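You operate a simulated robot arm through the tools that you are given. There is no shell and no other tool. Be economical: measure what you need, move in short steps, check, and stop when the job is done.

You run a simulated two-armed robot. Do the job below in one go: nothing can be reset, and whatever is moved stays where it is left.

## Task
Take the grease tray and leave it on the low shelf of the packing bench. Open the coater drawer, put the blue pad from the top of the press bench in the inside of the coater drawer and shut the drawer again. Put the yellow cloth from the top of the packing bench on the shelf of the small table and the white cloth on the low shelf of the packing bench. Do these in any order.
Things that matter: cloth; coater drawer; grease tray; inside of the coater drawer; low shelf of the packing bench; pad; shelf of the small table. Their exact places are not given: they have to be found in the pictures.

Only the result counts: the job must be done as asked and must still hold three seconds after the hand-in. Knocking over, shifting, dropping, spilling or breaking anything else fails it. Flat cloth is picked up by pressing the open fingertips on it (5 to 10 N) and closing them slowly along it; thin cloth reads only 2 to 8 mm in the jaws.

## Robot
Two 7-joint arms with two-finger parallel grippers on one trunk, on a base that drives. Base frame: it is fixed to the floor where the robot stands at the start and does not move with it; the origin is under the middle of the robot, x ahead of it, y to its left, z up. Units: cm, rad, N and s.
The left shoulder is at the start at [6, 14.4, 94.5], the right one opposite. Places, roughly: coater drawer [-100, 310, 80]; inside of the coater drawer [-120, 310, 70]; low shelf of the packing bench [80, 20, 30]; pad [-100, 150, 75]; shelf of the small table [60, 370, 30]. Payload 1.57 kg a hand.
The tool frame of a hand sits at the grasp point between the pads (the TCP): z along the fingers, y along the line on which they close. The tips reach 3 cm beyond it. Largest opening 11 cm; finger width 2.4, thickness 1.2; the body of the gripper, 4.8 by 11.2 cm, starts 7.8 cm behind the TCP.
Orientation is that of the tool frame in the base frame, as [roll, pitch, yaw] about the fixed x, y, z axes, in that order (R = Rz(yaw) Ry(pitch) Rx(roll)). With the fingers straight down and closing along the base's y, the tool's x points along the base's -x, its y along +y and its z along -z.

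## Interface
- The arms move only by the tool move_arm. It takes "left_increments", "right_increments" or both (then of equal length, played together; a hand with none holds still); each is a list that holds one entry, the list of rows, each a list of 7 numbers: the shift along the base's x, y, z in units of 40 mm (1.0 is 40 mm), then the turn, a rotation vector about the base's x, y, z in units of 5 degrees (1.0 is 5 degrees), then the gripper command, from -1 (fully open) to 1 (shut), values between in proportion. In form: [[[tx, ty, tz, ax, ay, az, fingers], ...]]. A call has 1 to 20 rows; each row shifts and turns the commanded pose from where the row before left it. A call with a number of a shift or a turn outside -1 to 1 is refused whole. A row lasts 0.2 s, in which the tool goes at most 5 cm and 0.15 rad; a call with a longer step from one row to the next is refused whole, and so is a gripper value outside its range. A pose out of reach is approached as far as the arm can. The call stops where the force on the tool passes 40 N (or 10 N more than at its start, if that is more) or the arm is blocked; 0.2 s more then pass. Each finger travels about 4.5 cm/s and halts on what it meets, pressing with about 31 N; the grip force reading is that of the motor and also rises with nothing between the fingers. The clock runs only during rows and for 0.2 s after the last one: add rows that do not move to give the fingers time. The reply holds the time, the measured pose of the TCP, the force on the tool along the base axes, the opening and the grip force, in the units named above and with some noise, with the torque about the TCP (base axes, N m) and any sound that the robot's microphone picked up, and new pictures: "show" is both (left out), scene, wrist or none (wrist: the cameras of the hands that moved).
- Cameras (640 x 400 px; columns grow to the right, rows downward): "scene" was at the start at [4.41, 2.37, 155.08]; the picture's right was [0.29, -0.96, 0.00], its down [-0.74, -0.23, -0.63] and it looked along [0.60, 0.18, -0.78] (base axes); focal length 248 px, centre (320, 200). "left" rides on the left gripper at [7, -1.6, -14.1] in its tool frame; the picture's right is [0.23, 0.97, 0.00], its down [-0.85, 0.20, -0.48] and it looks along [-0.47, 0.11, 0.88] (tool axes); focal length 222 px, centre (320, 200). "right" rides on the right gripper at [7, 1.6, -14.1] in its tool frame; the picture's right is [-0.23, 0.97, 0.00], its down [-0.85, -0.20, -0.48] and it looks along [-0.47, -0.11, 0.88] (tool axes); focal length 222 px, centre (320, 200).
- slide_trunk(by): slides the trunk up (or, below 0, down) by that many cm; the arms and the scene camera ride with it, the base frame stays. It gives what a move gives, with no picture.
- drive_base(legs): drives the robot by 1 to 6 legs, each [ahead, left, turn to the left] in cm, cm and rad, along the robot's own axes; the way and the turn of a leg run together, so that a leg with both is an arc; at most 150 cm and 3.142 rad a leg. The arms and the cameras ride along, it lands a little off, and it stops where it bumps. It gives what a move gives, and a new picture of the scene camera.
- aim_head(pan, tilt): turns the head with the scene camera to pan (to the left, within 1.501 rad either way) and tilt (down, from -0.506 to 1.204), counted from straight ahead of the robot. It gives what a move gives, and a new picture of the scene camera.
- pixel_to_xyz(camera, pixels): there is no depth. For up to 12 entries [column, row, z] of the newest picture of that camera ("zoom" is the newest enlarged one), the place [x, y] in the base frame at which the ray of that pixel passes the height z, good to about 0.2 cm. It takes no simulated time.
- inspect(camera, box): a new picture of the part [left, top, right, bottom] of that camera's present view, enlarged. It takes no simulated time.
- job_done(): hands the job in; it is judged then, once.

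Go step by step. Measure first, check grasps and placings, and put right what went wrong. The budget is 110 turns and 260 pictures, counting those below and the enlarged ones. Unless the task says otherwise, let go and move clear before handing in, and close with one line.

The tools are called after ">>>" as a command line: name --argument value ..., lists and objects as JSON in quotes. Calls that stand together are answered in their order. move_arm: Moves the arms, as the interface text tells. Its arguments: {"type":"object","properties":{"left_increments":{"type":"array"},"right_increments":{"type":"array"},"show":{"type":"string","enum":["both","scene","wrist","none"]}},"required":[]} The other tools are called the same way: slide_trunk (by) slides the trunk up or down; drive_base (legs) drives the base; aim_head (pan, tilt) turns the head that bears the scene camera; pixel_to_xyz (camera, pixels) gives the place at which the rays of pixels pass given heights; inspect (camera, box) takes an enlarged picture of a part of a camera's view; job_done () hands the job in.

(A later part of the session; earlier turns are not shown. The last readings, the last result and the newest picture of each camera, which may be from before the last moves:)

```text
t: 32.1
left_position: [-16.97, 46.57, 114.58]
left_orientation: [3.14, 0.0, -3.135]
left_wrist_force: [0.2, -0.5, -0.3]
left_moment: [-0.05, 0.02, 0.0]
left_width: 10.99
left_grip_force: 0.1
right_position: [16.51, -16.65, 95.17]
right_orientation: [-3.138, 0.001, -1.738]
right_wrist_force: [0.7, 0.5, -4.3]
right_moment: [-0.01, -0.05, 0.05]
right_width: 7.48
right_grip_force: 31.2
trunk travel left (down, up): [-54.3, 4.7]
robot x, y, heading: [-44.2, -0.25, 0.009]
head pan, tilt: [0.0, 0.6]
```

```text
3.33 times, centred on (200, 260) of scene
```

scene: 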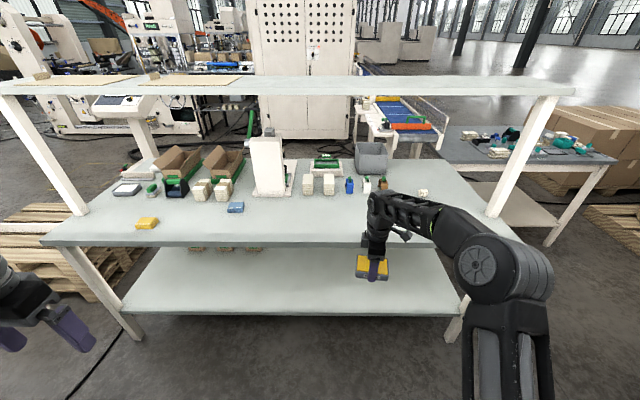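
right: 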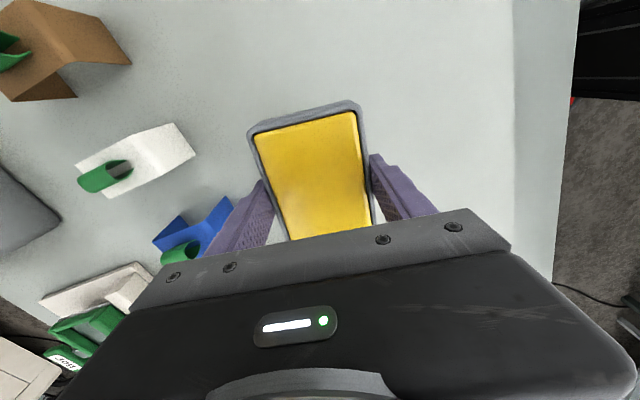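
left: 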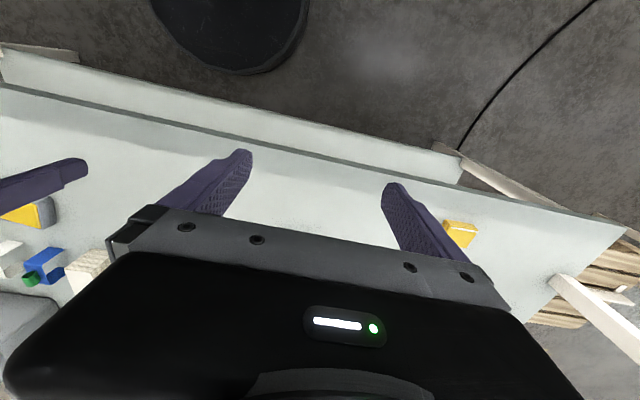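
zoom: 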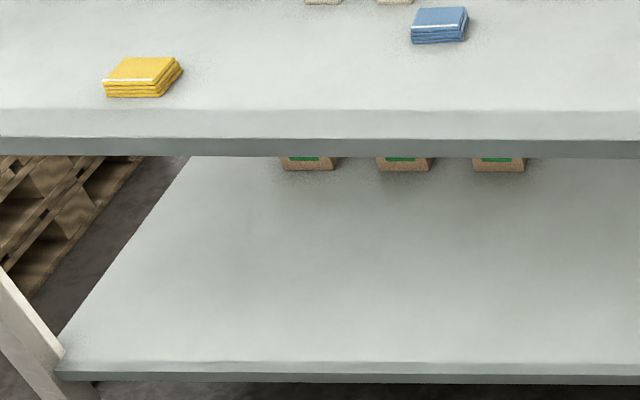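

The white ball looks like crumpled paper, not a folded cloth; I'll search for the white cloth later. Lower the trunk 54 cm (tray then ~38, shelf ~30) and look.

>>> slide_trunk --by -54

>>> aim_head --pan -0.2 --tilt 0.3

```text
refused: -54 is not a number from -40 to 40
```

```text
t: 32.9
left_position: [-17.0, 46.7, 114.44]
left_orientation: [3.14, 0.002, -3.134]
left_wrist_force: [-0.9, 0.7, -0.1]
left_moment: [0.02, -0.02, 0.0]
left_width: 10.96
left_grip_force: 0.0
right_position: [16.57, -16.55, 95.16]
right_orientation: [-3.137, 0.002, -1.736]
right_wrist_force: [-0.5, 1.0, -4.1]
right_moment: [0.0, 0.03, 0.0]
right_width: 7.45
right_grip_force: 30.9
trunk travel left (down, up): [-54.3, 4.7]
robot x, y, heading: [-43.75, -0.28, 0.01]
head pan, tilt: [-0.201, 0.3]
```

scene: 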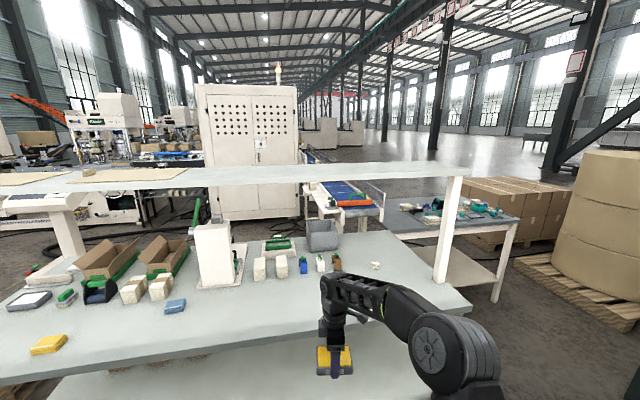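

>>> slide_trunk --by -27

>>> slide_trunk --by -27

>>> aim_head --pan 0.0 --tilt 0.4

```text
t: 35.6
left_position: [-17.01, 46.62, 87.5]
left_orientation: [3.14, 0.001, -3.132]
left_wrist_force: [-0.9, 0.5, 0.0]
left_moment: [0.01, 0.03, 0.01]
left_width: 10.99
left_grip_force: 0.1
right_position: [16.46, -16.58, 68.09]
right_orientation: [-3.138, 0.001, -1.737]
right_wrist_force: [0.0, -1.0, -4.0]
right_moment: [0.0, -0.04, 0.02]
right_width: 7.47
right_grip_force: 30.9
trunk travel left (down, up): [-27.3, 31.7]
robot x, y, heading: [-44.02, 0.02, 0.016]
head pan, tilt: [-0.201, 0.3]
```

```text
t: 38.4
left_position: [-17.03, 46.58, 60.46]
left_orientation: [3.14, 0.001, -3.134]
left_wrist_force: [0.4, -0.5, -0.3]
left_moment: [0.01, 0.02, 0.01]
left_width: 11.02
left_grip_force: 0.0
right_position: [16.55, -16.51, 41.13]
right_orientation: [-3.138, 0.003, -1.735]
right_wrist_force: [0.0, -0.7, -4.0]
right_moment: [0.02, -0.02, -0.03]
right_width: 7.47
right_grip_force: 31.9
trunk travel left (down, up): [-0.3, 58.7]
robot x, y, heading: [-43.53, -0.49, 0.011]
head pan, tilt: [-0.201, 0.3]
```

```text
t: 39.1
left_position: [-17.01, 46.48, 60.53]
left_orientation: [-3.141, 0.0, -3.132]
left_wrist_force: [-0.4, 0.0, -0.5]
left_moment: [-0.02, 0.0, 0.01]
left_width: 11.01
left_grip_force: 0.0
right_position: [16.53, -16.55, 41.2]
right_orientation: [-3.138, 0.002, -1.736]
right_wrist_force: [0.3, -0.1, -3.6]
right_moment: [0.01, 0.0, 0.01]
right_width: 7.5
right_grip_force: 30.6
trunk travel left (down, up): [-0.3, 58.7]
robot x, y, heading: [-44.3, -0.04, 0.003]
head pan, tilt: [0.0, 0.4]
```

scene: 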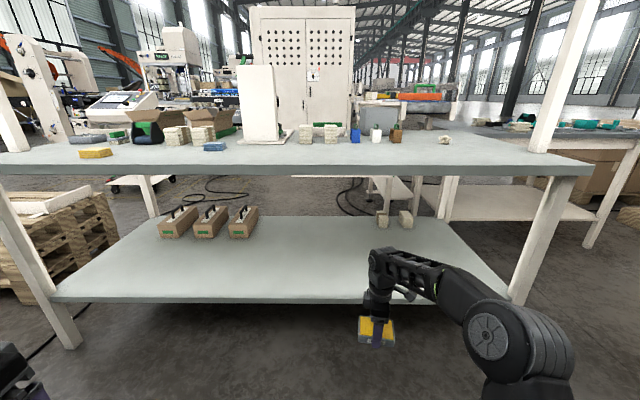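

The wrist/elbow top (~z 63) clears the bench underside (~77), and the shelf is empty in front. Drive ahead 33 cm.

>>> drive_base --legs '[[34, 0, 0]]'

```text
t: 41.3
left_position: [16.96, 46.67, 60.6]
left_orientation: [3.139, 0.0, -3.137]
left_wrist_force: [0.2, -0.1, 0.1]
left_moment: [-0.02, 0.01, -0.01]
left_width: 11.0
left_grip_force: 0.1
right_position: [50.19, -16.66, 41.12]
right_orientation: [-3.136, 0.001, -1.739]
right_wrist_force: [-0.8, 0.1, -4.3]
right_moment: [-0.01, 0.0, 0.02]
right_width: 7.46
right_grip_force: 31.3
trunk travel left (down, up): [-0.3, 58.7]
robot x, y, heading: [-9.76, 0.14, 0.006]
head pan, tilt: [0.0, 0.4]
```

scene: 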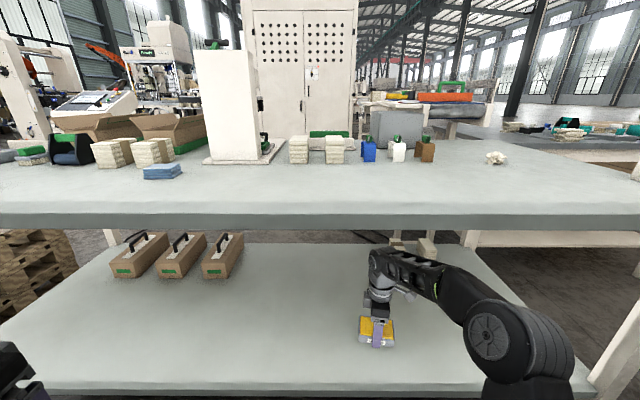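

Clear. Lower toward the shelf in small steps to feel contact.

>>> move_arm --right_increments '[[[0, 0, -0.5, 0, 0, 0, 1], [0, 0, -0.5, 0, 0, 0, 1], [0, 0, -0.3, 0, 0, 0, 1], [0, 0, -0.1, 0, 0, 0, 1], [0, 0, -0.1, 0, 0, 0, 1], [0, 0, -0.1, 0, 0, 0, 1], [0, 0, -0.1, 0, 0, 0, 1], [0, 0, 0, 0, 0, 0, 1]]]'

```text
t: 43.1
left_position: [16.97, 46.75, 60.53]
left_orientation: [3.141, -0.001, -3.136]
left_wrist_force: [-0.2, -1.0, -1.4]
left_moment: [0.04, 0.02, -0.02]
left_width: 10.98
left_grip_force: 0.1
right_position: [50.18, -16.62, 34.4]
right_orientation: [-3.139, -0.001, -1.74]
right_wrist_force: [-0.1, 0.8, -4.2]
right_moment: [-0.03, -0.01, -0.01]
right_width: 7.45
right_grip_force: 31.3
trunk travel left (down, up): [-0.3, 58.7]
robot x, y, heading: [-9.87, -0.06, 0.0]
head pan, tilt: [0.0, 0.4]
```

scene: 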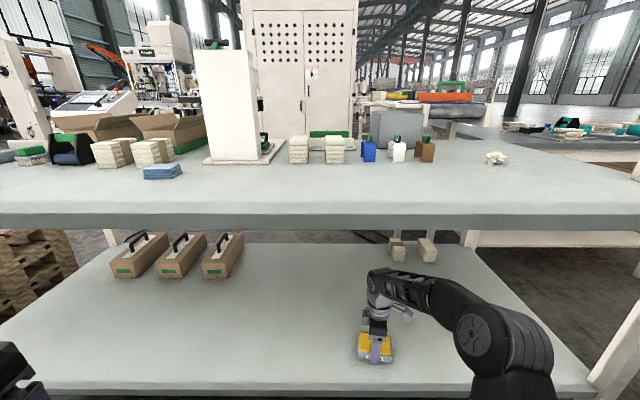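
right: 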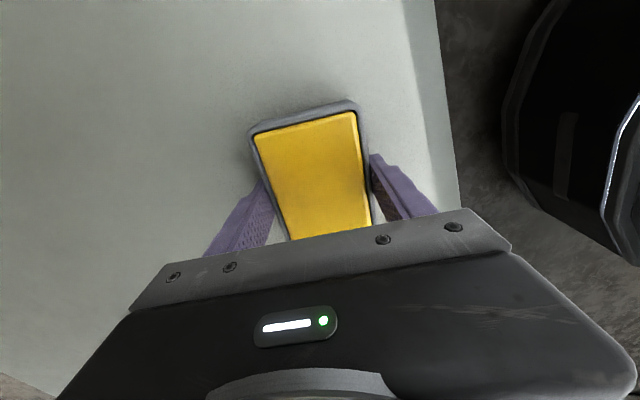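

>>> move_arm --right_increments '[[[0, 0, -0.1, 0, 0, 0, 1], [0, 0, -0.08, 0, 0, 0, 1], [0, 0, -0.08, 0, 0, 0, 1], [0, 0, 0, 0, 0, 0, 1]]]' --show "none"

```text
t: 44.1
left_position: [16.91, 46.76, 60.56]
left_orientation: [3.14, 0.0, -3.138]
left_wrist_force: [0.7, -0.5, -1.3]
left_moment: [-0.02, -0.03, -0.01]
left_width: 11.01
left_grip_force: 0.1
right_position: [50.22, -16.6, 33.29]
right_orientation: [-3.138, 0.001, -1.74]
right_wrist_force: [0.3, 0.6, -4.9]
right_moment: [0.01, 0.01, -0.03]
right_width: 7.49
right_grip_force: 31.5
trunk travel left (down, up): [-0.3, 58.7]
robot x, y, heading: [-10.18, -0.02, 0.011]
head pan, tilt: [0.0, 0.4]
```

>>> move_arm --right_increments '[[[0, 0, -0.08, 0, 0, 0, 1], [0, 0, -0.08, 0, 0, 0, 1], [0, 0, -0.08, 0, 0, 0, 1], [0, 0, -0.08, 0, 0, 0, 1], [0, 0, 0, 0, 0, 0, 1]]]' --show "wrist"

```text
t: 44.9
left_position: [16.92, 46.73, 60.56]
left_orientation: [3.14, 0.004, -3.138]
left_wrist_force: [-0.2, 0.0, -0.3]
left_moment: [0.03, -0.02, -0.05]
left_width: 11.0
left_grip_force: 0.0
right_position: [50.37, -16.55, 32.98]
right_orientation: [-3.133, 0.0, -1.74]
right_wrist_force: [-7.7, -1.5, 20.4]
right_moment: [-0.08, 1.27, 0.11]
right_width: 7.48
right_grip_force: 30.7
trunk travel left (down, up): [-0.3, 58.7]
robot x, y, heading: [-10.2, -0.08, 0.004]
head pan, tilt: [0.0, 0.4]
stopped in row 3 (right hand): the force on the tool passed its limit (the readings are from after the stop); the commanded pose is now the measured one
```

right: 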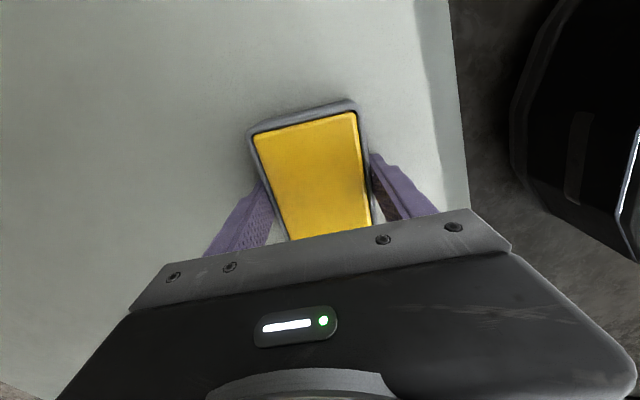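

Contact at 33.0 (shelf ≈ 29.9). Open and lift off.

>>> move_arm --right_increments '[[[0, 0, 0, 0, 0, 0, 0], [0, 0, 0, 0, 0, 0, -1], [0, 0, 0, 0, 0, 0, -1], [0, 0, 0, 0, 0, 0, -1], [0, 0, 0.1, 0, 0, 0, -1], [0, 0, 0.3, 0, 0, 0, -1], [0, 0, 0.5, 0, 0, 0, -1], [0, 0, 0.6, 0, 0, 0, -1], [0, 0, 0.6, 0, 0, 0, -1], [0, 0, 0, 0, 0, 0, -1]]]'

```text
t: 47.1
left_position: [16.99, 46.71, 60.51]
left_orientation: [3.14, 0.0, -3.139]
left_wrist_force: [-0.3, 0.3, 0.2]
left_moment: [-0.01, 0.01, -0.01]
left_width: 10.98
left_grip_force: 0.1
right_position: [50.47, -16.45, 41.18]
right_orientation: [-3.134, 0.003, -1.739]
right_wrist_force: [-0.4, -0.5, -0.3]
right_moment: [0.01, 0.02, -0.04]
right_width: 11.01
right_grip_force: 0.0
trunk travel left (down, up): [-0.3, 58.7]
robot x, y, heading: [-9.86, -0.17, 0.006]
head pan, tilt: [0.0, 0.4]
```

scene: 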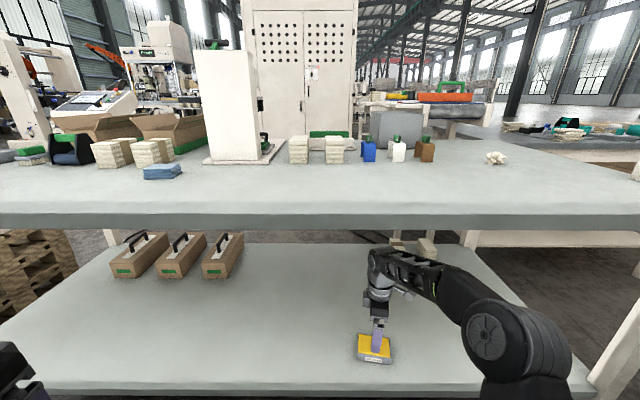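
right: 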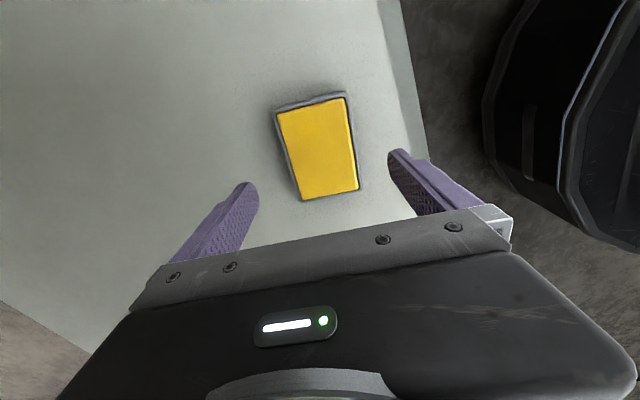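

Tray is released flat on the shelf. Back out 34 cm, raise the trunk, and look around to find the white cloth.

>>> drive_base --legs '[[-36, 0, 0]]'

>>> slide_trunk --by 29

>>> slide_trunk --by 29

>>> aim_head --pan 1.45 --tilt 0.5

```text
t: 49.4
left_position: [-18.22, 46.44, 60.5]
left_orientation: [3.14, -0.001, -3.14]
left_wrist_force: [-0.6, 0.0, 0.3]
left_moment: [0.02, 0.0, 0.01]
left_width: 11.02
left_grip_force: 0.0
right_position: [15.13, -16.66, 41.13]
right_orientation: [-3.135, 0.004, -1.743]
right_wrist_force: [0.0, 0.2, 0.6]
right_moment: [0.01, 0.01, 0.0]
right_width: 11.01
right_grip_force: 0.1
trunk travel left (down, up): [-0.3, 58.7]
robot x, y, heading: [-45.23, 0.17, 0.001]
head pan, tilt: [0.0, 0.4]
```

scene: 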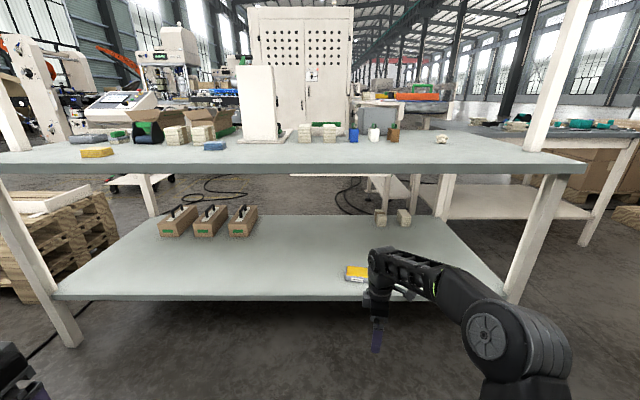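

```text
t: 52.3
left_position: [-18.12, 46.59, 89.61]
left_orientation: [3.14, 0.0, -3.139]
left_wrist_force: [0.3, -0.3, 0.4]
left_moment: [-0.02, 0.02, 0.02]
left_width: 11.0
left_grip_force: 0.0
right_position: [15.14, -16.65, 70.33]
right_orientation: [-3.133, 0.005, -1.742]
right_wrist_force: [0.3, -0.4, -0.1]
right_moment: [-0.02, 0.0, 0.0]
right_width: 11.02
right_grip_force: 0.1
trunk travel left (down, up): [-29.3, 29.7]
robot x, y, heading: [-45.14, -0.0, 0.001]
head pan, tilt: [0.0, 0.4]
```

```text
t: 55.3
left_position: [-18.3, 46.55, 118.46]
left_orientation: [3.139, 0.0, -3.141]
left_wrist_force: [0.2, 0.4, 0.3]
left_moment: [-0.02, -0.02, 0.01]
left_width: 11.0
left_grip_force: 0.1
right_position: [15.23, -16.74, 99.14]
right_orientation: [-3.134, 0.003, -1.744]
right_wrist_force: [0.5, 0.5, -0.1]
right_moment: [-0.02, -0.02, 0.02]
right_width: 10.98
right_grip_force: 0.1
trunk travel left (down, up): [-58.3, 0.7]
robot x, y, heading: [-45.22, 0.12, 0.005]
head pan, tilt: [0.0, 0.4]
```

```text
t: 56.8
left_position: [-18.26, 46.46, 118.52]
left_orientation: [3.14, 0.001, -3.139]
left_wrist_force: [0.1, -0.2, 0.5]
left_moment: [0.03, -0.02, 0.02]
left_width: 11.02
left_grip_force: 0.0
right_position: [15.18, -16.81, 99.15]
right_orientation: [-3.133, 0.005, -1.743]
right_wrist_force: [-0.4, -0.7, 0.5]
right_moment: [0.02, -0.03, 0.04]
right_width: 11.01
right_grip_force: 0.1
trunk travel left (down, up): [-58.3, 0.7]
robot x, y, heading: [-45.16, 0.08, 0.003]
head pan, tilt: [1.45, 0.499]
```

scene: 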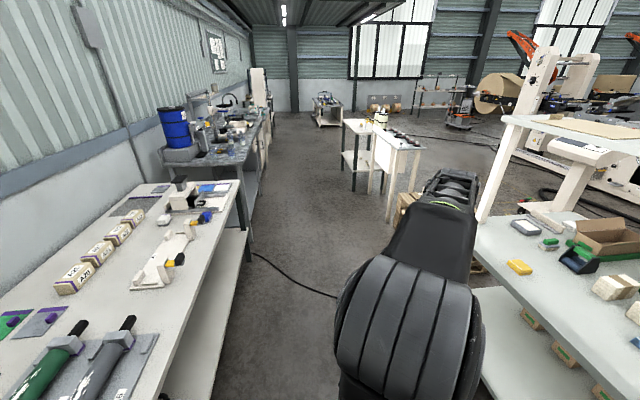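

Press bench visible at the left. Enlarge its top and the packing bench end, and measure its edge.

>>> inspect --camera "scene" --box '[100, 150, 260, 270]'

>>> inspect --camera "scene" --box '[0, 250, 200, 400]'

>>> inspect --camera "scene" --box '[320, 90, 450, 230]'

>>> pixel_to_xyz --camera "scene" --pixels '[[238, 182, 82], [200, 290, 82], [170, 398, 82], [205, 218, 82], [518, 268, 86], [395, 220, 0], [380, 195, 0]]'

```text
3.33 times, centred on (180, 210) of scene
```

zoom: 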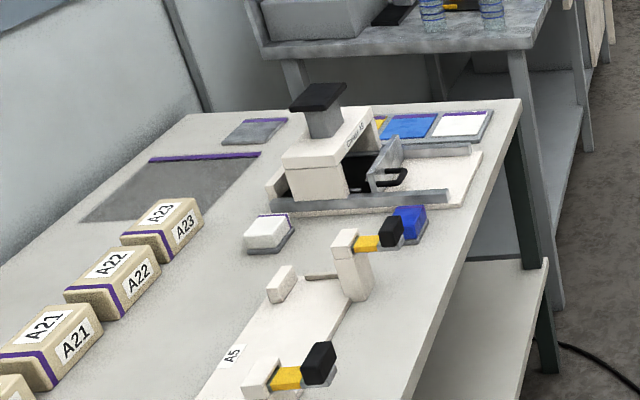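

```text
2.67 times, centred on (100, 325) of scene
```

zoom: 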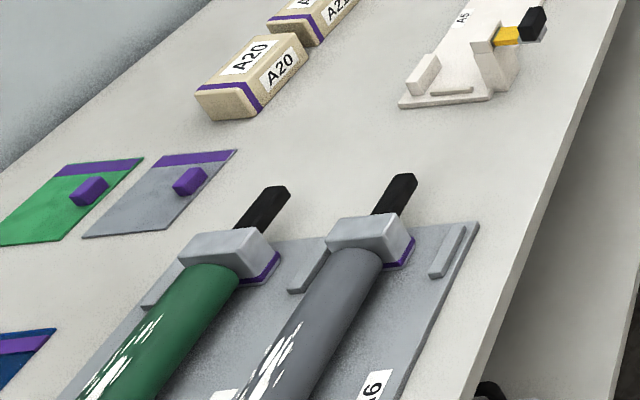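

```text
2.86 times, centred on (385, 160) of scene
```

zoom: 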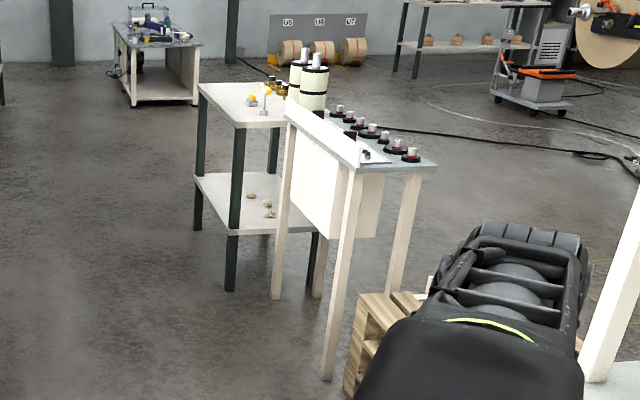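

```text
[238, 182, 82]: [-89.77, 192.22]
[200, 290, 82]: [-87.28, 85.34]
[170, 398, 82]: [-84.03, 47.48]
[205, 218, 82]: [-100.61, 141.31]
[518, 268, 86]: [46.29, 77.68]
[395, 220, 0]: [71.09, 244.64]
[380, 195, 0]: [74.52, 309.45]
```

Press bench front edge ≈ x -88; blue pad near (-100,141); the white cloth isn't visible yet. Next the yellow cloth at about (44,77): tuck the right hand a bit and drive left 56, ahead 31.

>>> move_arm --right_increments '[[[-0.5, -0.5, 0.4, 0, 0, 0, -1], [-0.5, -0.5, 0.4, 0, 0, 0, -1], [-0.5, -0.5, 0.4, 0, 0, 0, -1], [-0.5, -0.5, 0.4, 0, 0, 0, -1], [-0.5, -0.5, 0.4, 0, 0, 0, -1]]]' --show "none"

>>> drive_base --legs '[[0, 56, 0], [30, 0, 0]]'

>>> aim_head --pan 0.3 --tilt 0.9

```text
t: 58.0
left_position: [-18.45, 46.46, 118.57]
left_orientation: [3.14, 0.002, -3.14]
left_wrist_force: [-0.3, -0.1, 0.5]
left_moment: [-0.02, -0.01, 0.0]
left_width: 11.03
left_grip_force: 0.1
right_position: [5.05, -26.76, 107.03]
right_orientation: [-3.135, 0.004, -1.742]
right_wrist_force: [0.1, 0.2, 0.0]
right_moment: [-0.01, 0.0, -0.01]
right_width: 11.01
right_grip_force: 0.0
trunk travel left (down, up): [-58.3, 0.7]
robot x, y, heading: [-45.24, -0.05, 0.004]
head pan, tilt: [1.45, 0.499]
```

```text
t: 62.9
left_position: [11.56, 102.61, 118.42]
left_orientation: [3.14, 0.0, -3.132]
left_wrist_force: [0.5, -0.1, 0.0]
left_moment: [0.02, 0.04, 0.03]
left_width: 10.98
left_grip_force: 0.1
right_position: [35.4, 29.75, 107.06]
right_orientation: [-3.135, 0.003, -1.737]
right_wrist_force: [-0.7, 0.0, -0.8]
right_moment: [0.0, 0.01, -0.04]
right_width: 10.98
right_grip_force: 0.1
trunk travel left (down, up): [-58.3, 0.7]
robot x, y, heading: [-15.26, 56.08, 0.006]
head pan, tilt: [1.45, 0.499]
```

scene: 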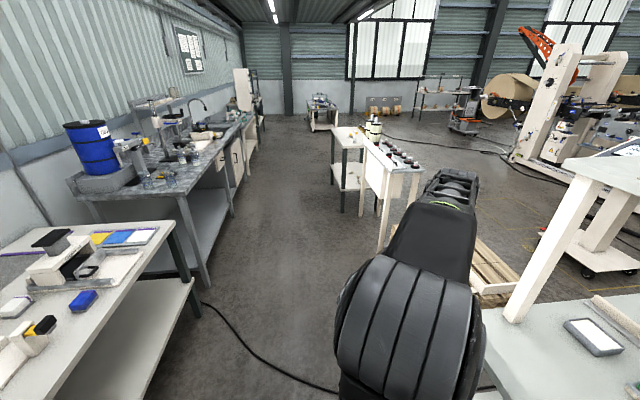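

```text
t: 64.3
left_position: [11.61, 102.77, 118.43]
left_orientation: [3.141, 0.002, -3.132]
left_wrist_force: [-0.3, 0.3, -0.7]
left_moment: [-0.05, 0.0, 0.0]
left_width: 11.02
left_grip_force: 0.0
right_position: [35.41, 29.65, 107.03]
right_orientation: [-3.133, 0.003, -1.736]
right_wrist_force: [0.4, 0.1, -0.8]
right_moment: [0.04, -0.03, -0.04]
right_width: 11.0
right_grip_force: 0.1
trunk travel left (down, up): [-58.3, 0.7]
robot x, y, heading: [-15.21, 56.13, 0.01]
head pan, tilt: [0.3, 0.901]
```

scene: 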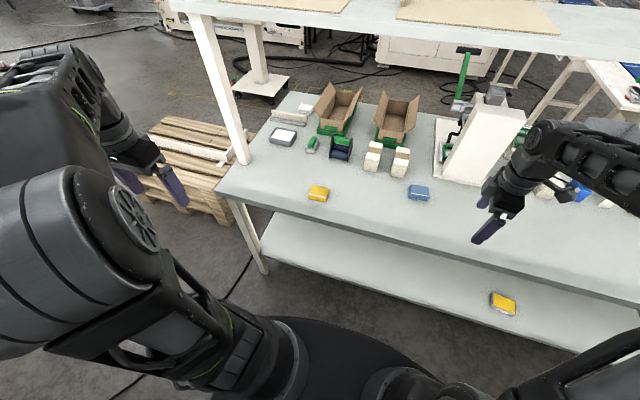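

Yellow cloth at (318,194). Enlarge and measure it.

>>> inspect --camera "scene" --box '[250, 100, 410, 220]'

>>> pixel_to_xyz --camera "scene" --pixels '[[308, 198, 86], [325, 202, 86], [329, 195, 86], [312, 185, 89], [318, 193, 87], [284, 143, 86], [305, 106, 86]]'

```text
3.33 times, centred on (330, 160) of scene
```

zoom: 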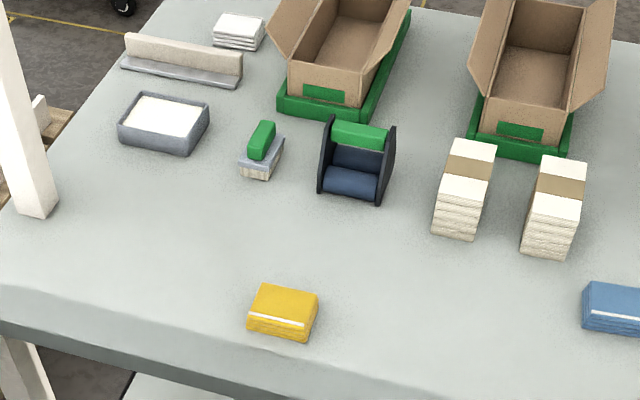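

```text
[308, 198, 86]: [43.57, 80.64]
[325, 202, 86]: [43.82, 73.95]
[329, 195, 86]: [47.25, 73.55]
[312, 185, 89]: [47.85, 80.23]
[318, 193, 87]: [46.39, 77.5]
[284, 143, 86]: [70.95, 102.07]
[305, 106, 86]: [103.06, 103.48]
```

Found: a folded white cloth at the back-left corner of the packing bench, zoom (238,32) ≈ (101,103). First take the yellow cloth, centre ≈ (46,77), with the left hand.

>>> move_arm --left_increments '[[[0.782, -0.584, -0.418, 0, 0, 0, -1], [0.782, -0.584, -0.418, 0, 0, 0, -1], [0.782, -0.584, -0.418, 0, 0, 0, -1], [0.782, -0.584, -0.418, 0, 0, 0, -1], [0.782, -0.584, -0.418, 0, 0, 0, -1], [0.782, -0.584, -0.418, 0, 0, 0, -1], [0.782, -0.584, -0.418, 0, 0, 0, -1], [0.782, -0.584, -0.418, 0, 0, 0, -1], [0.782, -0.584, -0.418, 0, 0, 0, -1], [0.782, -0.584, -0.418, 0, 0, 0, -1], [0.782, -0.584, -0.418, 0, 0, 0, -1], [0, 0, 0, 0, 0, 0, -1]]]'

```text
t: 66.9
left_position: [45.88, 76.99, 100.03]
left_orientation: [3.141, 0.002, -3.133]
left_wrist_force: [-0.7, -0.2, 0.3]
left_moment: [-0.05, 0.02, 0.01]
left_width: 11.0
left_grip_force: 0.1
right_position: [35.41, 29.6, 107.04]
right_orientation: [-3.133, 0.003, -1.737]
right_wrist_force: [-0.1, 0.2, -0.5]
right_moment: [0.02, 0.01, -0.04]
right_width: 11.04
right_grip_force: 0.1
trunk travel left (down, up): [-58.3, 0.7]
robot x, y, heading: [-15.11, 55.65, 0.004]
head pan, tilt: [0.3, 0.901]
```

scene: 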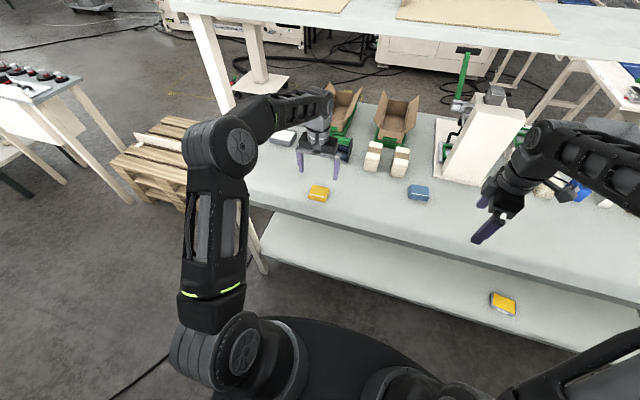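
left: 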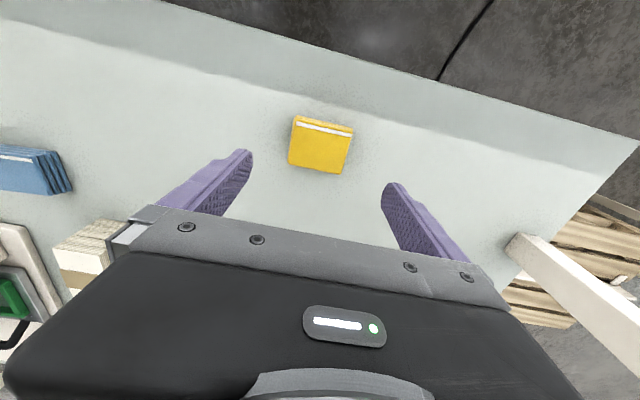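

>>> pixel_to_xyz --camera "left" --pixels '[[294, 117, 88], [353, 125, 88], [345, 173, 88], [290, 165, 88]]'

>>> pixel_to_xyz --camera "scene" --pixels '[[160, 118, 15], [110, 160, 15], [130, 190, 15], [188, 210, 0], [20, 100, 80], [75, 78, 80], [130, 203, 0], [232, 90, 86], [265, 268, 0]]'

>>> aim_head --pan 0.8 --tilt 0.5

```text
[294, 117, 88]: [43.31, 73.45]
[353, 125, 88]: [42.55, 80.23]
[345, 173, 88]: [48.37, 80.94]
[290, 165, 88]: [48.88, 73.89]
```

```text
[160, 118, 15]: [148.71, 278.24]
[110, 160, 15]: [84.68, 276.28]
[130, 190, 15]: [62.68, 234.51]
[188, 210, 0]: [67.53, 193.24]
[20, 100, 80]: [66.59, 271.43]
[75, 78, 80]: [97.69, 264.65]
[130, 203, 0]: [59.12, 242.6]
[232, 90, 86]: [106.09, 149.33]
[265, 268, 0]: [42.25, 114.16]
```

```text
t: 67.8
left_position: [45.84, 76.97, 100.12]
left_orientation: [3.14, 0.0, -3.132]
left_wrist_force: [0.4, 0.6, 0.9]
left_moment: [0.0, 0.02, -0.04]
left_width: 11.01
left_grip_force: 0.0
right_position: [35.35, 29.6, 107.11]
right_orientation: [-3.133, 0.004, -1.737]
right_wrist_force: [0.4, 0.0, 0.1]
right_moment: [0.0, 0.03, -0.02]
right_width: 10.98
right_grip_force: 0.1
trunk travel left (down, up): [-58.3, 0.7]
robot x, y, heading: [-15.41, 56.29, 0.009]
head pan, tilt: [0.799, 0.499]
```

scene: 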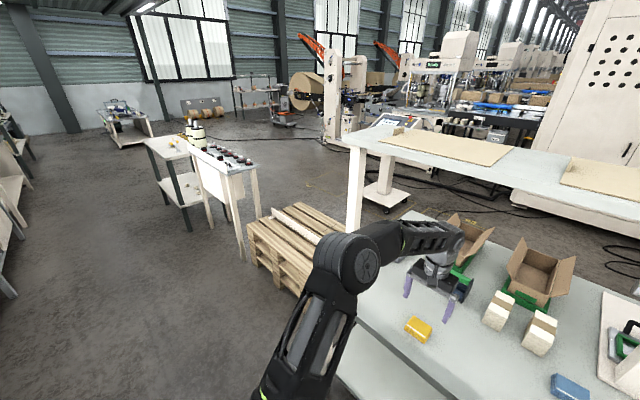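

Cloth centred at (45.8,77.1). Descend, close and lift.

>>> move_arm --left_increments '[[[0, 0, -0.8, 0, 0, -0.5, -1], [0, 0, -0.8, 0, 0, 0, -1], [0, 0, -0.7, 0, 0, 0, -1], [0, 0, -0.33, 0, 0, 0, -1], [0, 0, 0, 0, 0, 0, -0.3], [0, 0, 0, 0, 0, 0, 0.2], [0, 0, 0, 0, 0, 0, 0.6], [0, 0, 0, 0, 0, 0, 1], [0, 0, 0, 0, 0, 0, 1], [0, 0, 0, 0, 0, 0, 1], [0, 0, 0, 0, 0, 0, 1], [0, 0, 0.1, 0, 0, 0, 1], [0, 0, 0.2, 0, 0, 0, 1], [0, 0, 0.4, 0, 0, 0, 1], [0, 0, 0.6, 0, 0, 0, 1], [0, 0, 0.6, 0, 0, 0, 1], [0, 0, 0.6, 0, 0, 0, 1], [0, 0, 0.6, 0, 0, 0, 1], [0, 0, 0, 0, 0, 0, 1]]]'

>>> pixel_to_xyz --camera "scene" --pixels '[[250, 262, 0], [300, 293, 0], [247, 222, 30], [300, 204, 30], [346, 232, 30], [245, 258, 0], [210, 225, 0], [145, 138, 80], [345, 140, 150]]'

```text
t: 71.8
left_position: [45.87, 77.1, 102.23]
left_orientation: [3.14, 0.002, 3.109]
left_wrist_force: [0.0, 0.1, 0.1]
left_moment: [0.04, 0.01, 0.0]
left_width: 7.13
left_grip_force: 31.1
right_position: [35.55, 29.76, 107.11]
right_orientation: [-3.135, 0.003, -1.737]
right_wrist_force: [0.0, 0.7, -0.1]
right_moment: [-0.01, 0.03, 0.01]
right_width: 10.99
right_grip_force: 0.2
trunk travel left (down, up): [-58.3, 0.7]
robot x, y, heading: [-15.15, 55.73, 0.011]
head pan, tilt: [0.799, 0.499]
```

scene: 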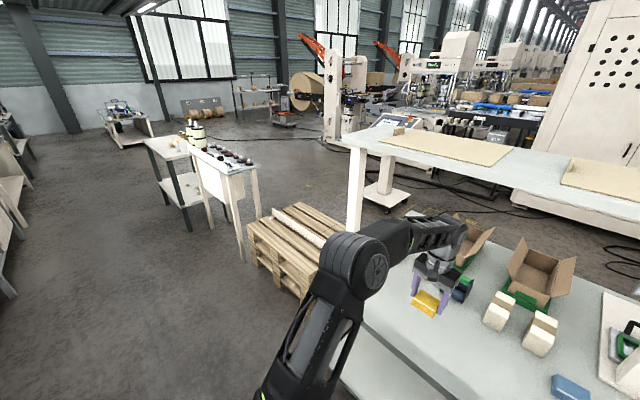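
left: 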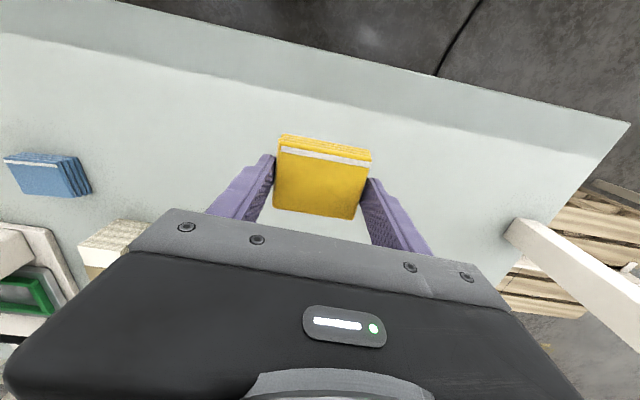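

```text
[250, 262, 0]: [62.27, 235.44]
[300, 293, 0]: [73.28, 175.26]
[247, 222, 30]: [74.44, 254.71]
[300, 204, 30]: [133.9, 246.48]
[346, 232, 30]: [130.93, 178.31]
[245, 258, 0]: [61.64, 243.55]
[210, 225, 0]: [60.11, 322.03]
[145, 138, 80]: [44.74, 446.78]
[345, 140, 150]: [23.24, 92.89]
```

Yellow cloth is held (7.1 cm). Next the white cloth: I plan to reach it from the bench's left end; measure the post, bench corner and pallet precisely.

>>> drive_base --legs '[[-28, 0, 0]]'

>>> aim_head --pan 0.5 --tilt 0.6

```text
t: 73.7
left_position: [18.0, 76.83, 102.14]
left_orientation: [3.139, 0.0, 3.108]
left_wrist_force: [-0.6, -0.7, -0.7]
left_moment: [-0.02, 0.01, 0.0]
left_width: 7.16
left_grip_force: 30.7
right_position: [7.54, 29.56, 107.12]
right_orientation: [-3.133, 0.003, -1.733]
right_wrist_force: [0.2, 0.2, 0.2]
right_moment: [0.04, 0.0, -0.02]
right_width: 10.99
right_grip_force: 0.1
trunk travel left (down, up): [-58.3, 0.7]
robot x, y, heading: [-43.03, 55.56, 0.012]
head pan, tilt: [0.799, 0.499]
```

scene: 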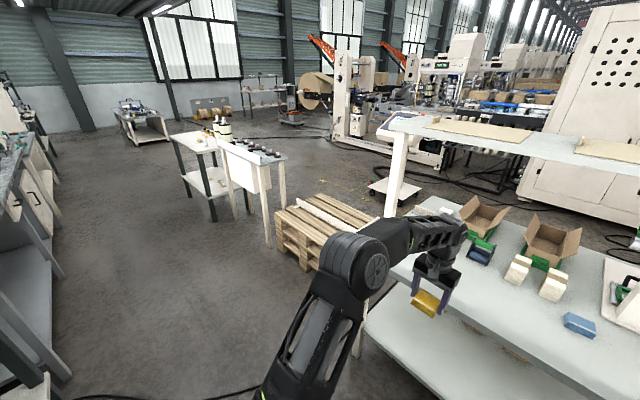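

```text
t: 74.5
left_position: [18.09, 76.82, 102.05]
left_orientation: [3.141, 0.002, 3.108]
left_wrist_force: [0.0, 1.1, -1.0]
left_moment: [0.01, 0.01, 0.02]
left_width: 7.13
left_grip_force: 30.9
right_position: [7.54, 29.45, 107.05]
right_orientation: [-3.134, 0.004, -1.734]
right_wrist_force: [1.0, 0.7, 0.5]
right_moment: [-0.04, -0.02, 0.02]
right_width: 10.98
right_grip_force: 0.1
trunk travel left (down, up): [-58.3, 0.7]
robot x, y, heading: [-43.29, 55.71, 0.017]
head pan, tilt: [0.499, 0.6]
```

scene: 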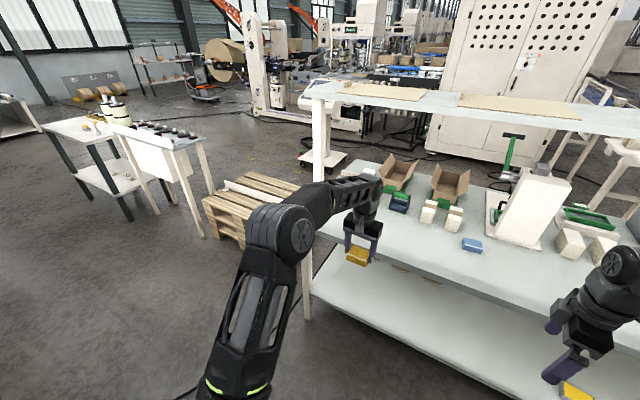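

Drive left 94 cm at x≈-43 and look at the bench end from there.

>>> drive_base --legs '[[0, 94, -0.01]]'

>>> aim_head --pan -0.2 --tilt 0.6

```text
t: 79.5
left_position: [16.74, 171.14, 102.11]
left_orientation: [3.14, -0.001, 3.111]
left_wrist_force: [-0.3, 0.3, -0.3]
left_moment: [-0.01, 0.01, 0.01]
left_width: 7.09
left_grip_force: 31.1
right_position: [6.49, 123.9, 106.94]
right_orientation: [-3.133, 0.001, -1.729]
right_wrist_force: [0.2, 0.2, 0.3]
right_moment: [-0.03, -0.01, 0.01]
right_width: 11.0
right_grip_force: 0.1
trunk travel left (down, up): [-58.3, 0.7]
robot x, y, heading: [-44.03, 149.6, 0.016]
head pan, tilt: [0.499, 0.6]
```

scene: 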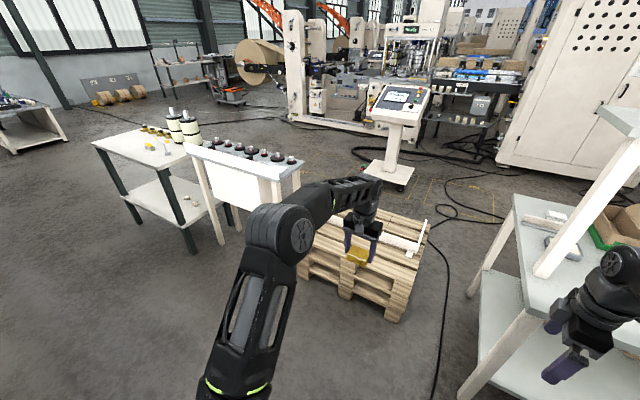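

```text
t: 80.5
left_position: [16.66, 171.21, 102.02]
left_orientation: [3.139, 0.002, 3.111]
left_wrist_force: [0.3, 0.7, 0.2]
left_moment: [-0.01, 0.0, -0.02]
left_width: 7.07
left_grip_force: 30.8
right_position: [6.36, 123.83, 107.01]
right_orientation: [-3.135, 0.004, -1.729]
right_wrist_force: [-0.1, -0.5, -0.7]
right_moment: [-0.01, -0.01, -0.02]
right_width: 11.0
right_grip_force: 0.0
trunk travel left (down, up): [-58.3, 0.7]
robot x, y, heading: [-44.49, 150.09, 0.015]
head pan, tilt: [-0.201, 0.6]
```

scene: 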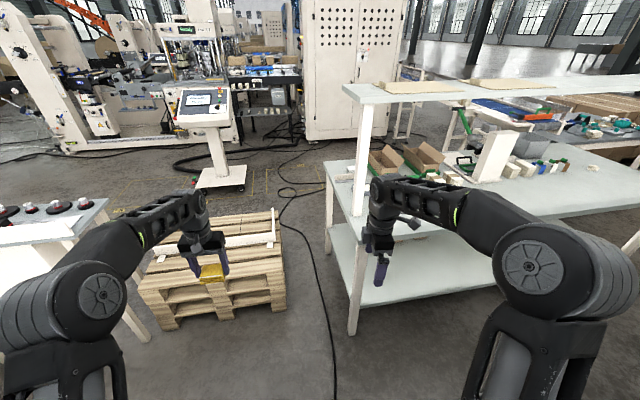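

There's a gap between pallet and bench. Measure it.

>>> pixel_to_xyz --camera "scene" --pixels '[[287, 308, 0], [155, 330, 0], [279, 209, 30], [140, 290, 25], [283, 265, 25], [352, 335, 0], [328, 252, 0], [327, 163, 86], [360, 215, 86], [245, 188, 0], [195, 188, 0], [305, 140, 0]]'

>>> inspect --camera "scene" --box '[310, 80, 470, 220]'

```text
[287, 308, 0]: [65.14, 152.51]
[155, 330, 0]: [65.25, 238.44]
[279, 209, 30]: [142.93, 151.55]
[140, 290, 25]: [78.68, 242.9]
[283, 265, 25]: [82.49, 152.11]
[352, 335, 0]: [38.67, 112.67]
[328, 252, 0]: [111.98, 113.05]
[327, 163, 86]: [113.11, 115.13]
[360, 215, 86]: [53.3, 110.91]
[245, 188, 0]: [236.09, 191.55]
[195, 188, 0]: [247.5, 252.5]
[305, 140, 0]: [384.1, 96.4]
```

```text
2.86 times, centred on (390, 150) of scene
```

zoom: 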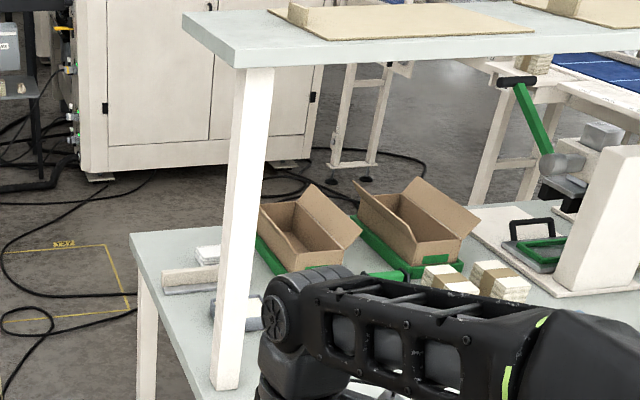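

Pallet spans x 65–145, y 152–240, so the gap to the bench (39 cm) is too narrow for the base; behind the bench there is free floor. I'll do the yellow cloth at the small table first, then go round behind. Look at the small table.

>>> aim_head --pan 1.0 --tilt 0.45

>>> inspect --camera "scene" --box '[200, 80, 440, 280]'

```text
t: 81.9
left_position: [16.78, 171.13, 102.16]
left_orientation: [3.139, -0.001, 3.111]
left_wrist_force: [-0.2, 0.2, -0.6]
left_moment: [0.01, -0.02, -0.03]
left_width: 7.08
left_grip_force: 31.9
right_position: [6.46, 123.84, 107.0]
right_orientation: [-3.135, 0.003, -1.728]
right_wrist_force: [0.1, 0.3, 0.4]
right_moment: [-0.04, 0.0, -0.01]
right_width: 11.0
right_grip_force: 0.0
trunk travel left (down, up): [-58.3, 0.7]
robot x, y, heading: [-44.42, 149.85, 0.012]
head pan, tilt: [1.0, 0.45]
```

scene: 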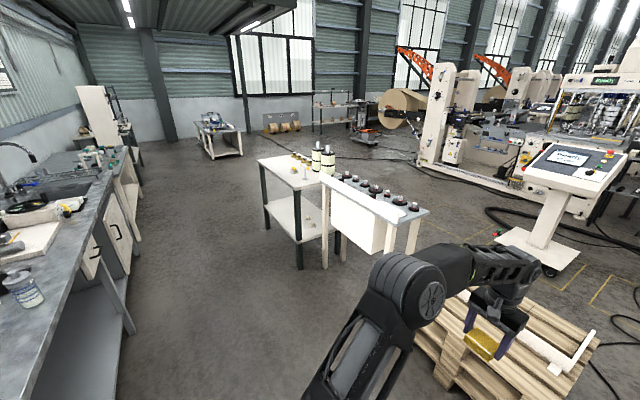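

```text
2.00 times, centred on (320, 180) of scene
```

zoom: 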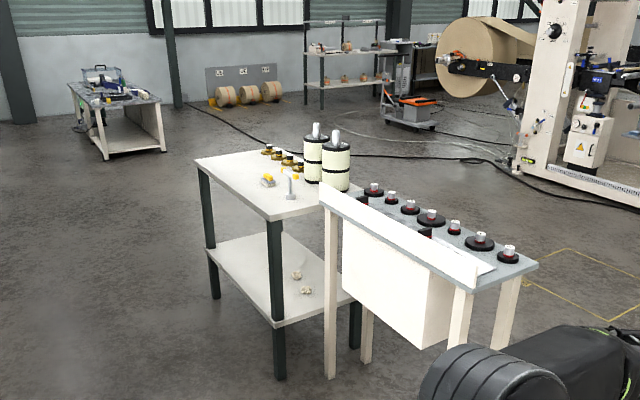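

>>> pixel_to_xyz --camera "scene" --pixels '[[300, 269, 0], [267.5, 229, 0], [324, 269, 0], [299, 243, 30], [264, 206, 30], [315, 196, 30], [257, 160, 78], [294, 189, 78], [331, 179, 78], [305, 226, 30], [372, 252, 40], [388, 221, 78]]'

```text
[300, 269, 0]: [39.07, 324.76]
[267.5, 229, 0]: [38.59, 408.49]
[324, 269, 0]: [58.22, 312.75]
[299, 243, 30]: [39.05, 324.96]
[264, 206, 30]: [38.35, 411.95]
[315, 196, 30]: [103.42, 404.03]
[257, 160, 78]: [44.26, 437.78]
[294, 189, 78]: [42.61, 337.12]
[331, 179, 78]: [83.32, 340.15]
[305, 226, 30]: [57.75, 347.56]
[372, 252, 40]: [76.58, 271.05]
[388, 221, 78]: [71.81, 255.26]
```

Small-table shelf: front edge x≈39, y 325–410, z≈30. Check the coater bench edge before driving along.

>>> pixel_to_xyz --camera "scene" --pixels '[[135, 333, 0], [108, 182, 85], [35, 395, 85], [130, 230, 0], [65, 280, 85], [118, 270, 0]]'

>>> drive_base --legs '[[5, 110, -0.01]]'

>>> aim_head --pan 1.5 --tilt 0.7

```text
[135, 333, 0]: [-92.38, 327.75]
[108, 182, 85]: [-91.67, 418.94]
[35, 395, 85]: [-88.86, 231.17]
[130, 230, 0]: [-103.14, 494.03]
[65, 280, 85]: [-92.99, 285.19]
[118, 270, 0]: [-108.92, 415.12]
```

```text
t: 87.6
left_position: [20.14, 281.06, 102.08]
left_orientation: [3.14, 0.001, 3.11]
left_wrist_force: [-0.7, -0.4, -0.6]
left_moment: [-0.03, 0.0, -0.04]
left_width: 7.1
left_grip_force: 30.8
right_position: [9.93, 233.74, 106.98]
right_orientation: [-3.133, 0.002, -1.733]
right_wrist_force: [1.3, -0.6, 0.2]
right_moment: [0.01, 0.02, -0.01]
right_width: 11.02
right_grip_force: 0.0
trunk travel left (down, up): [-58.3, 0.7]
robot x, y, heading: [-40.85, 259.89, 0.015]
head pan, tilt: [1.0, 0.45]
```

scene: 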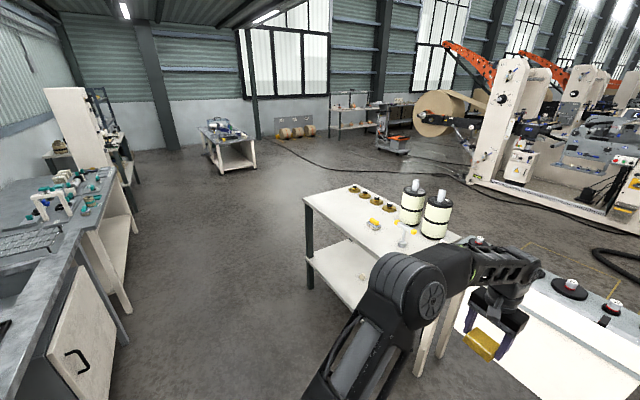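

```text
t: 88.5
left_position: [20.24, 281.01, 102.21]
left_orientation: [3.139, -0.002, 3.11]
left_wrist_force: [0.1, -0.8, -0.8]
left_moment: [-0.01, 0.02, -0.02]
left_width: 7.08
left_grip_force: 30.7
right_position: [9.81, 233.68, 107.06]
right_orientation: [-3.132, 0.004, -1.732]
right_wrist_force: [0.1, 0.4, 0.1]
right_moment: [-0.01, 0.0, 0.03]
right_width: 11.01
right_grip_force: 0.0
trunk travel left (down, up): [-58.3, 0.7]
robot x, y, heading: [-40.95, 260.1, 0.014]
head pan, tilt: [1.499, 0.7]
```

scene: 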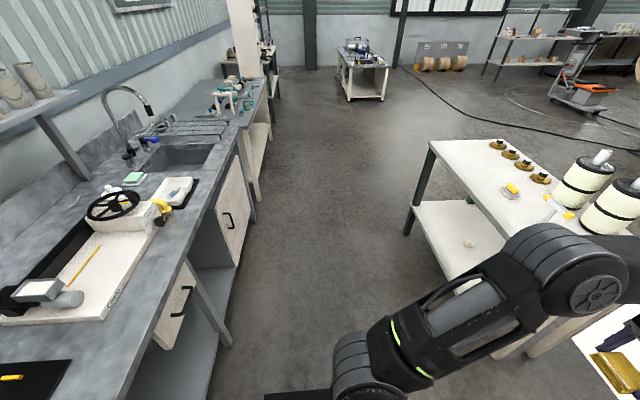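

Coater drawer is visible at (180,300). Continue left to y≈364 and look at the small table.

>>> drive_base --legs '[[0, 104, -0.01]]'

>>> aim_head --pan 0.1 --tilt 0.7

```text
t: 93.9
left_position: [19.21, 385.46, 102.09]
left_orientation: [3.14, -0.001, 3.104]
left_wrist_force: [0.6, 0.3, -0.2]
left_moment: [-0.03, -0.01, 0.0]
left_width: 7.06
left_grip_force: 30.9
right_position: [8.57, 338.0, 107.07]
right_orientation: [-3.133, 0.002, -1.737]
right_wrist_force: [-0.1, -0.3, 0.0]
right_moment: [-0.02, 0.03, -0.02]
right_width: 11.01
right_grip_force: 0.2
trunk travel left (down, up): [-58.3, 0.7]
robot x, y, heading: [-41.97, 364.09, 0.007]
head pan, tilt: [1.499, 0.7]
```

scene: 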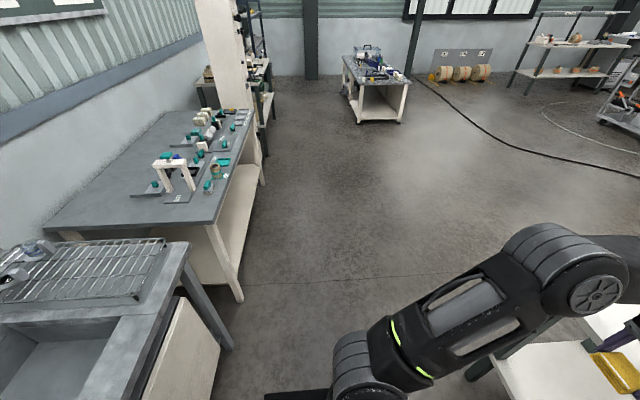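

```text
t: 95.4
left_position: [19.14, 385.25, 101.99]
left_orientation: [3.139, -0.001, 3.103]
left_wrist_force: [-0.3, 0.7, -1.4]
left_moment: [-0.01, 0.04, 0.0]
left_width: 7.06
left_grip_force: 31.3
right_position: [8.5, 337.99, 107.05]
right_orientation: [-3.134, 0.004, -1.737]
right_wrist_force: [0.9, 0.1, 0.0]
right_moment: [0.0, 0.02, 0.0]
right_width: 10.98
right_grip_force: 0.0
trunk travel left (down, up): [-58.3, 0.7]
robot x, y, heading: [-42.4, 364.16, 0.009]
head pan, tilt: [0.099, 0.7]
```

scene: 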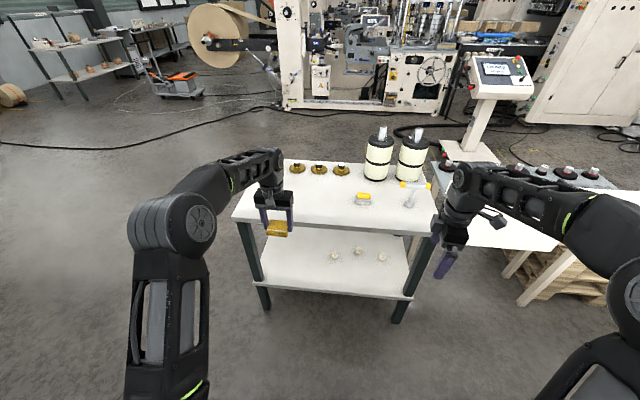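

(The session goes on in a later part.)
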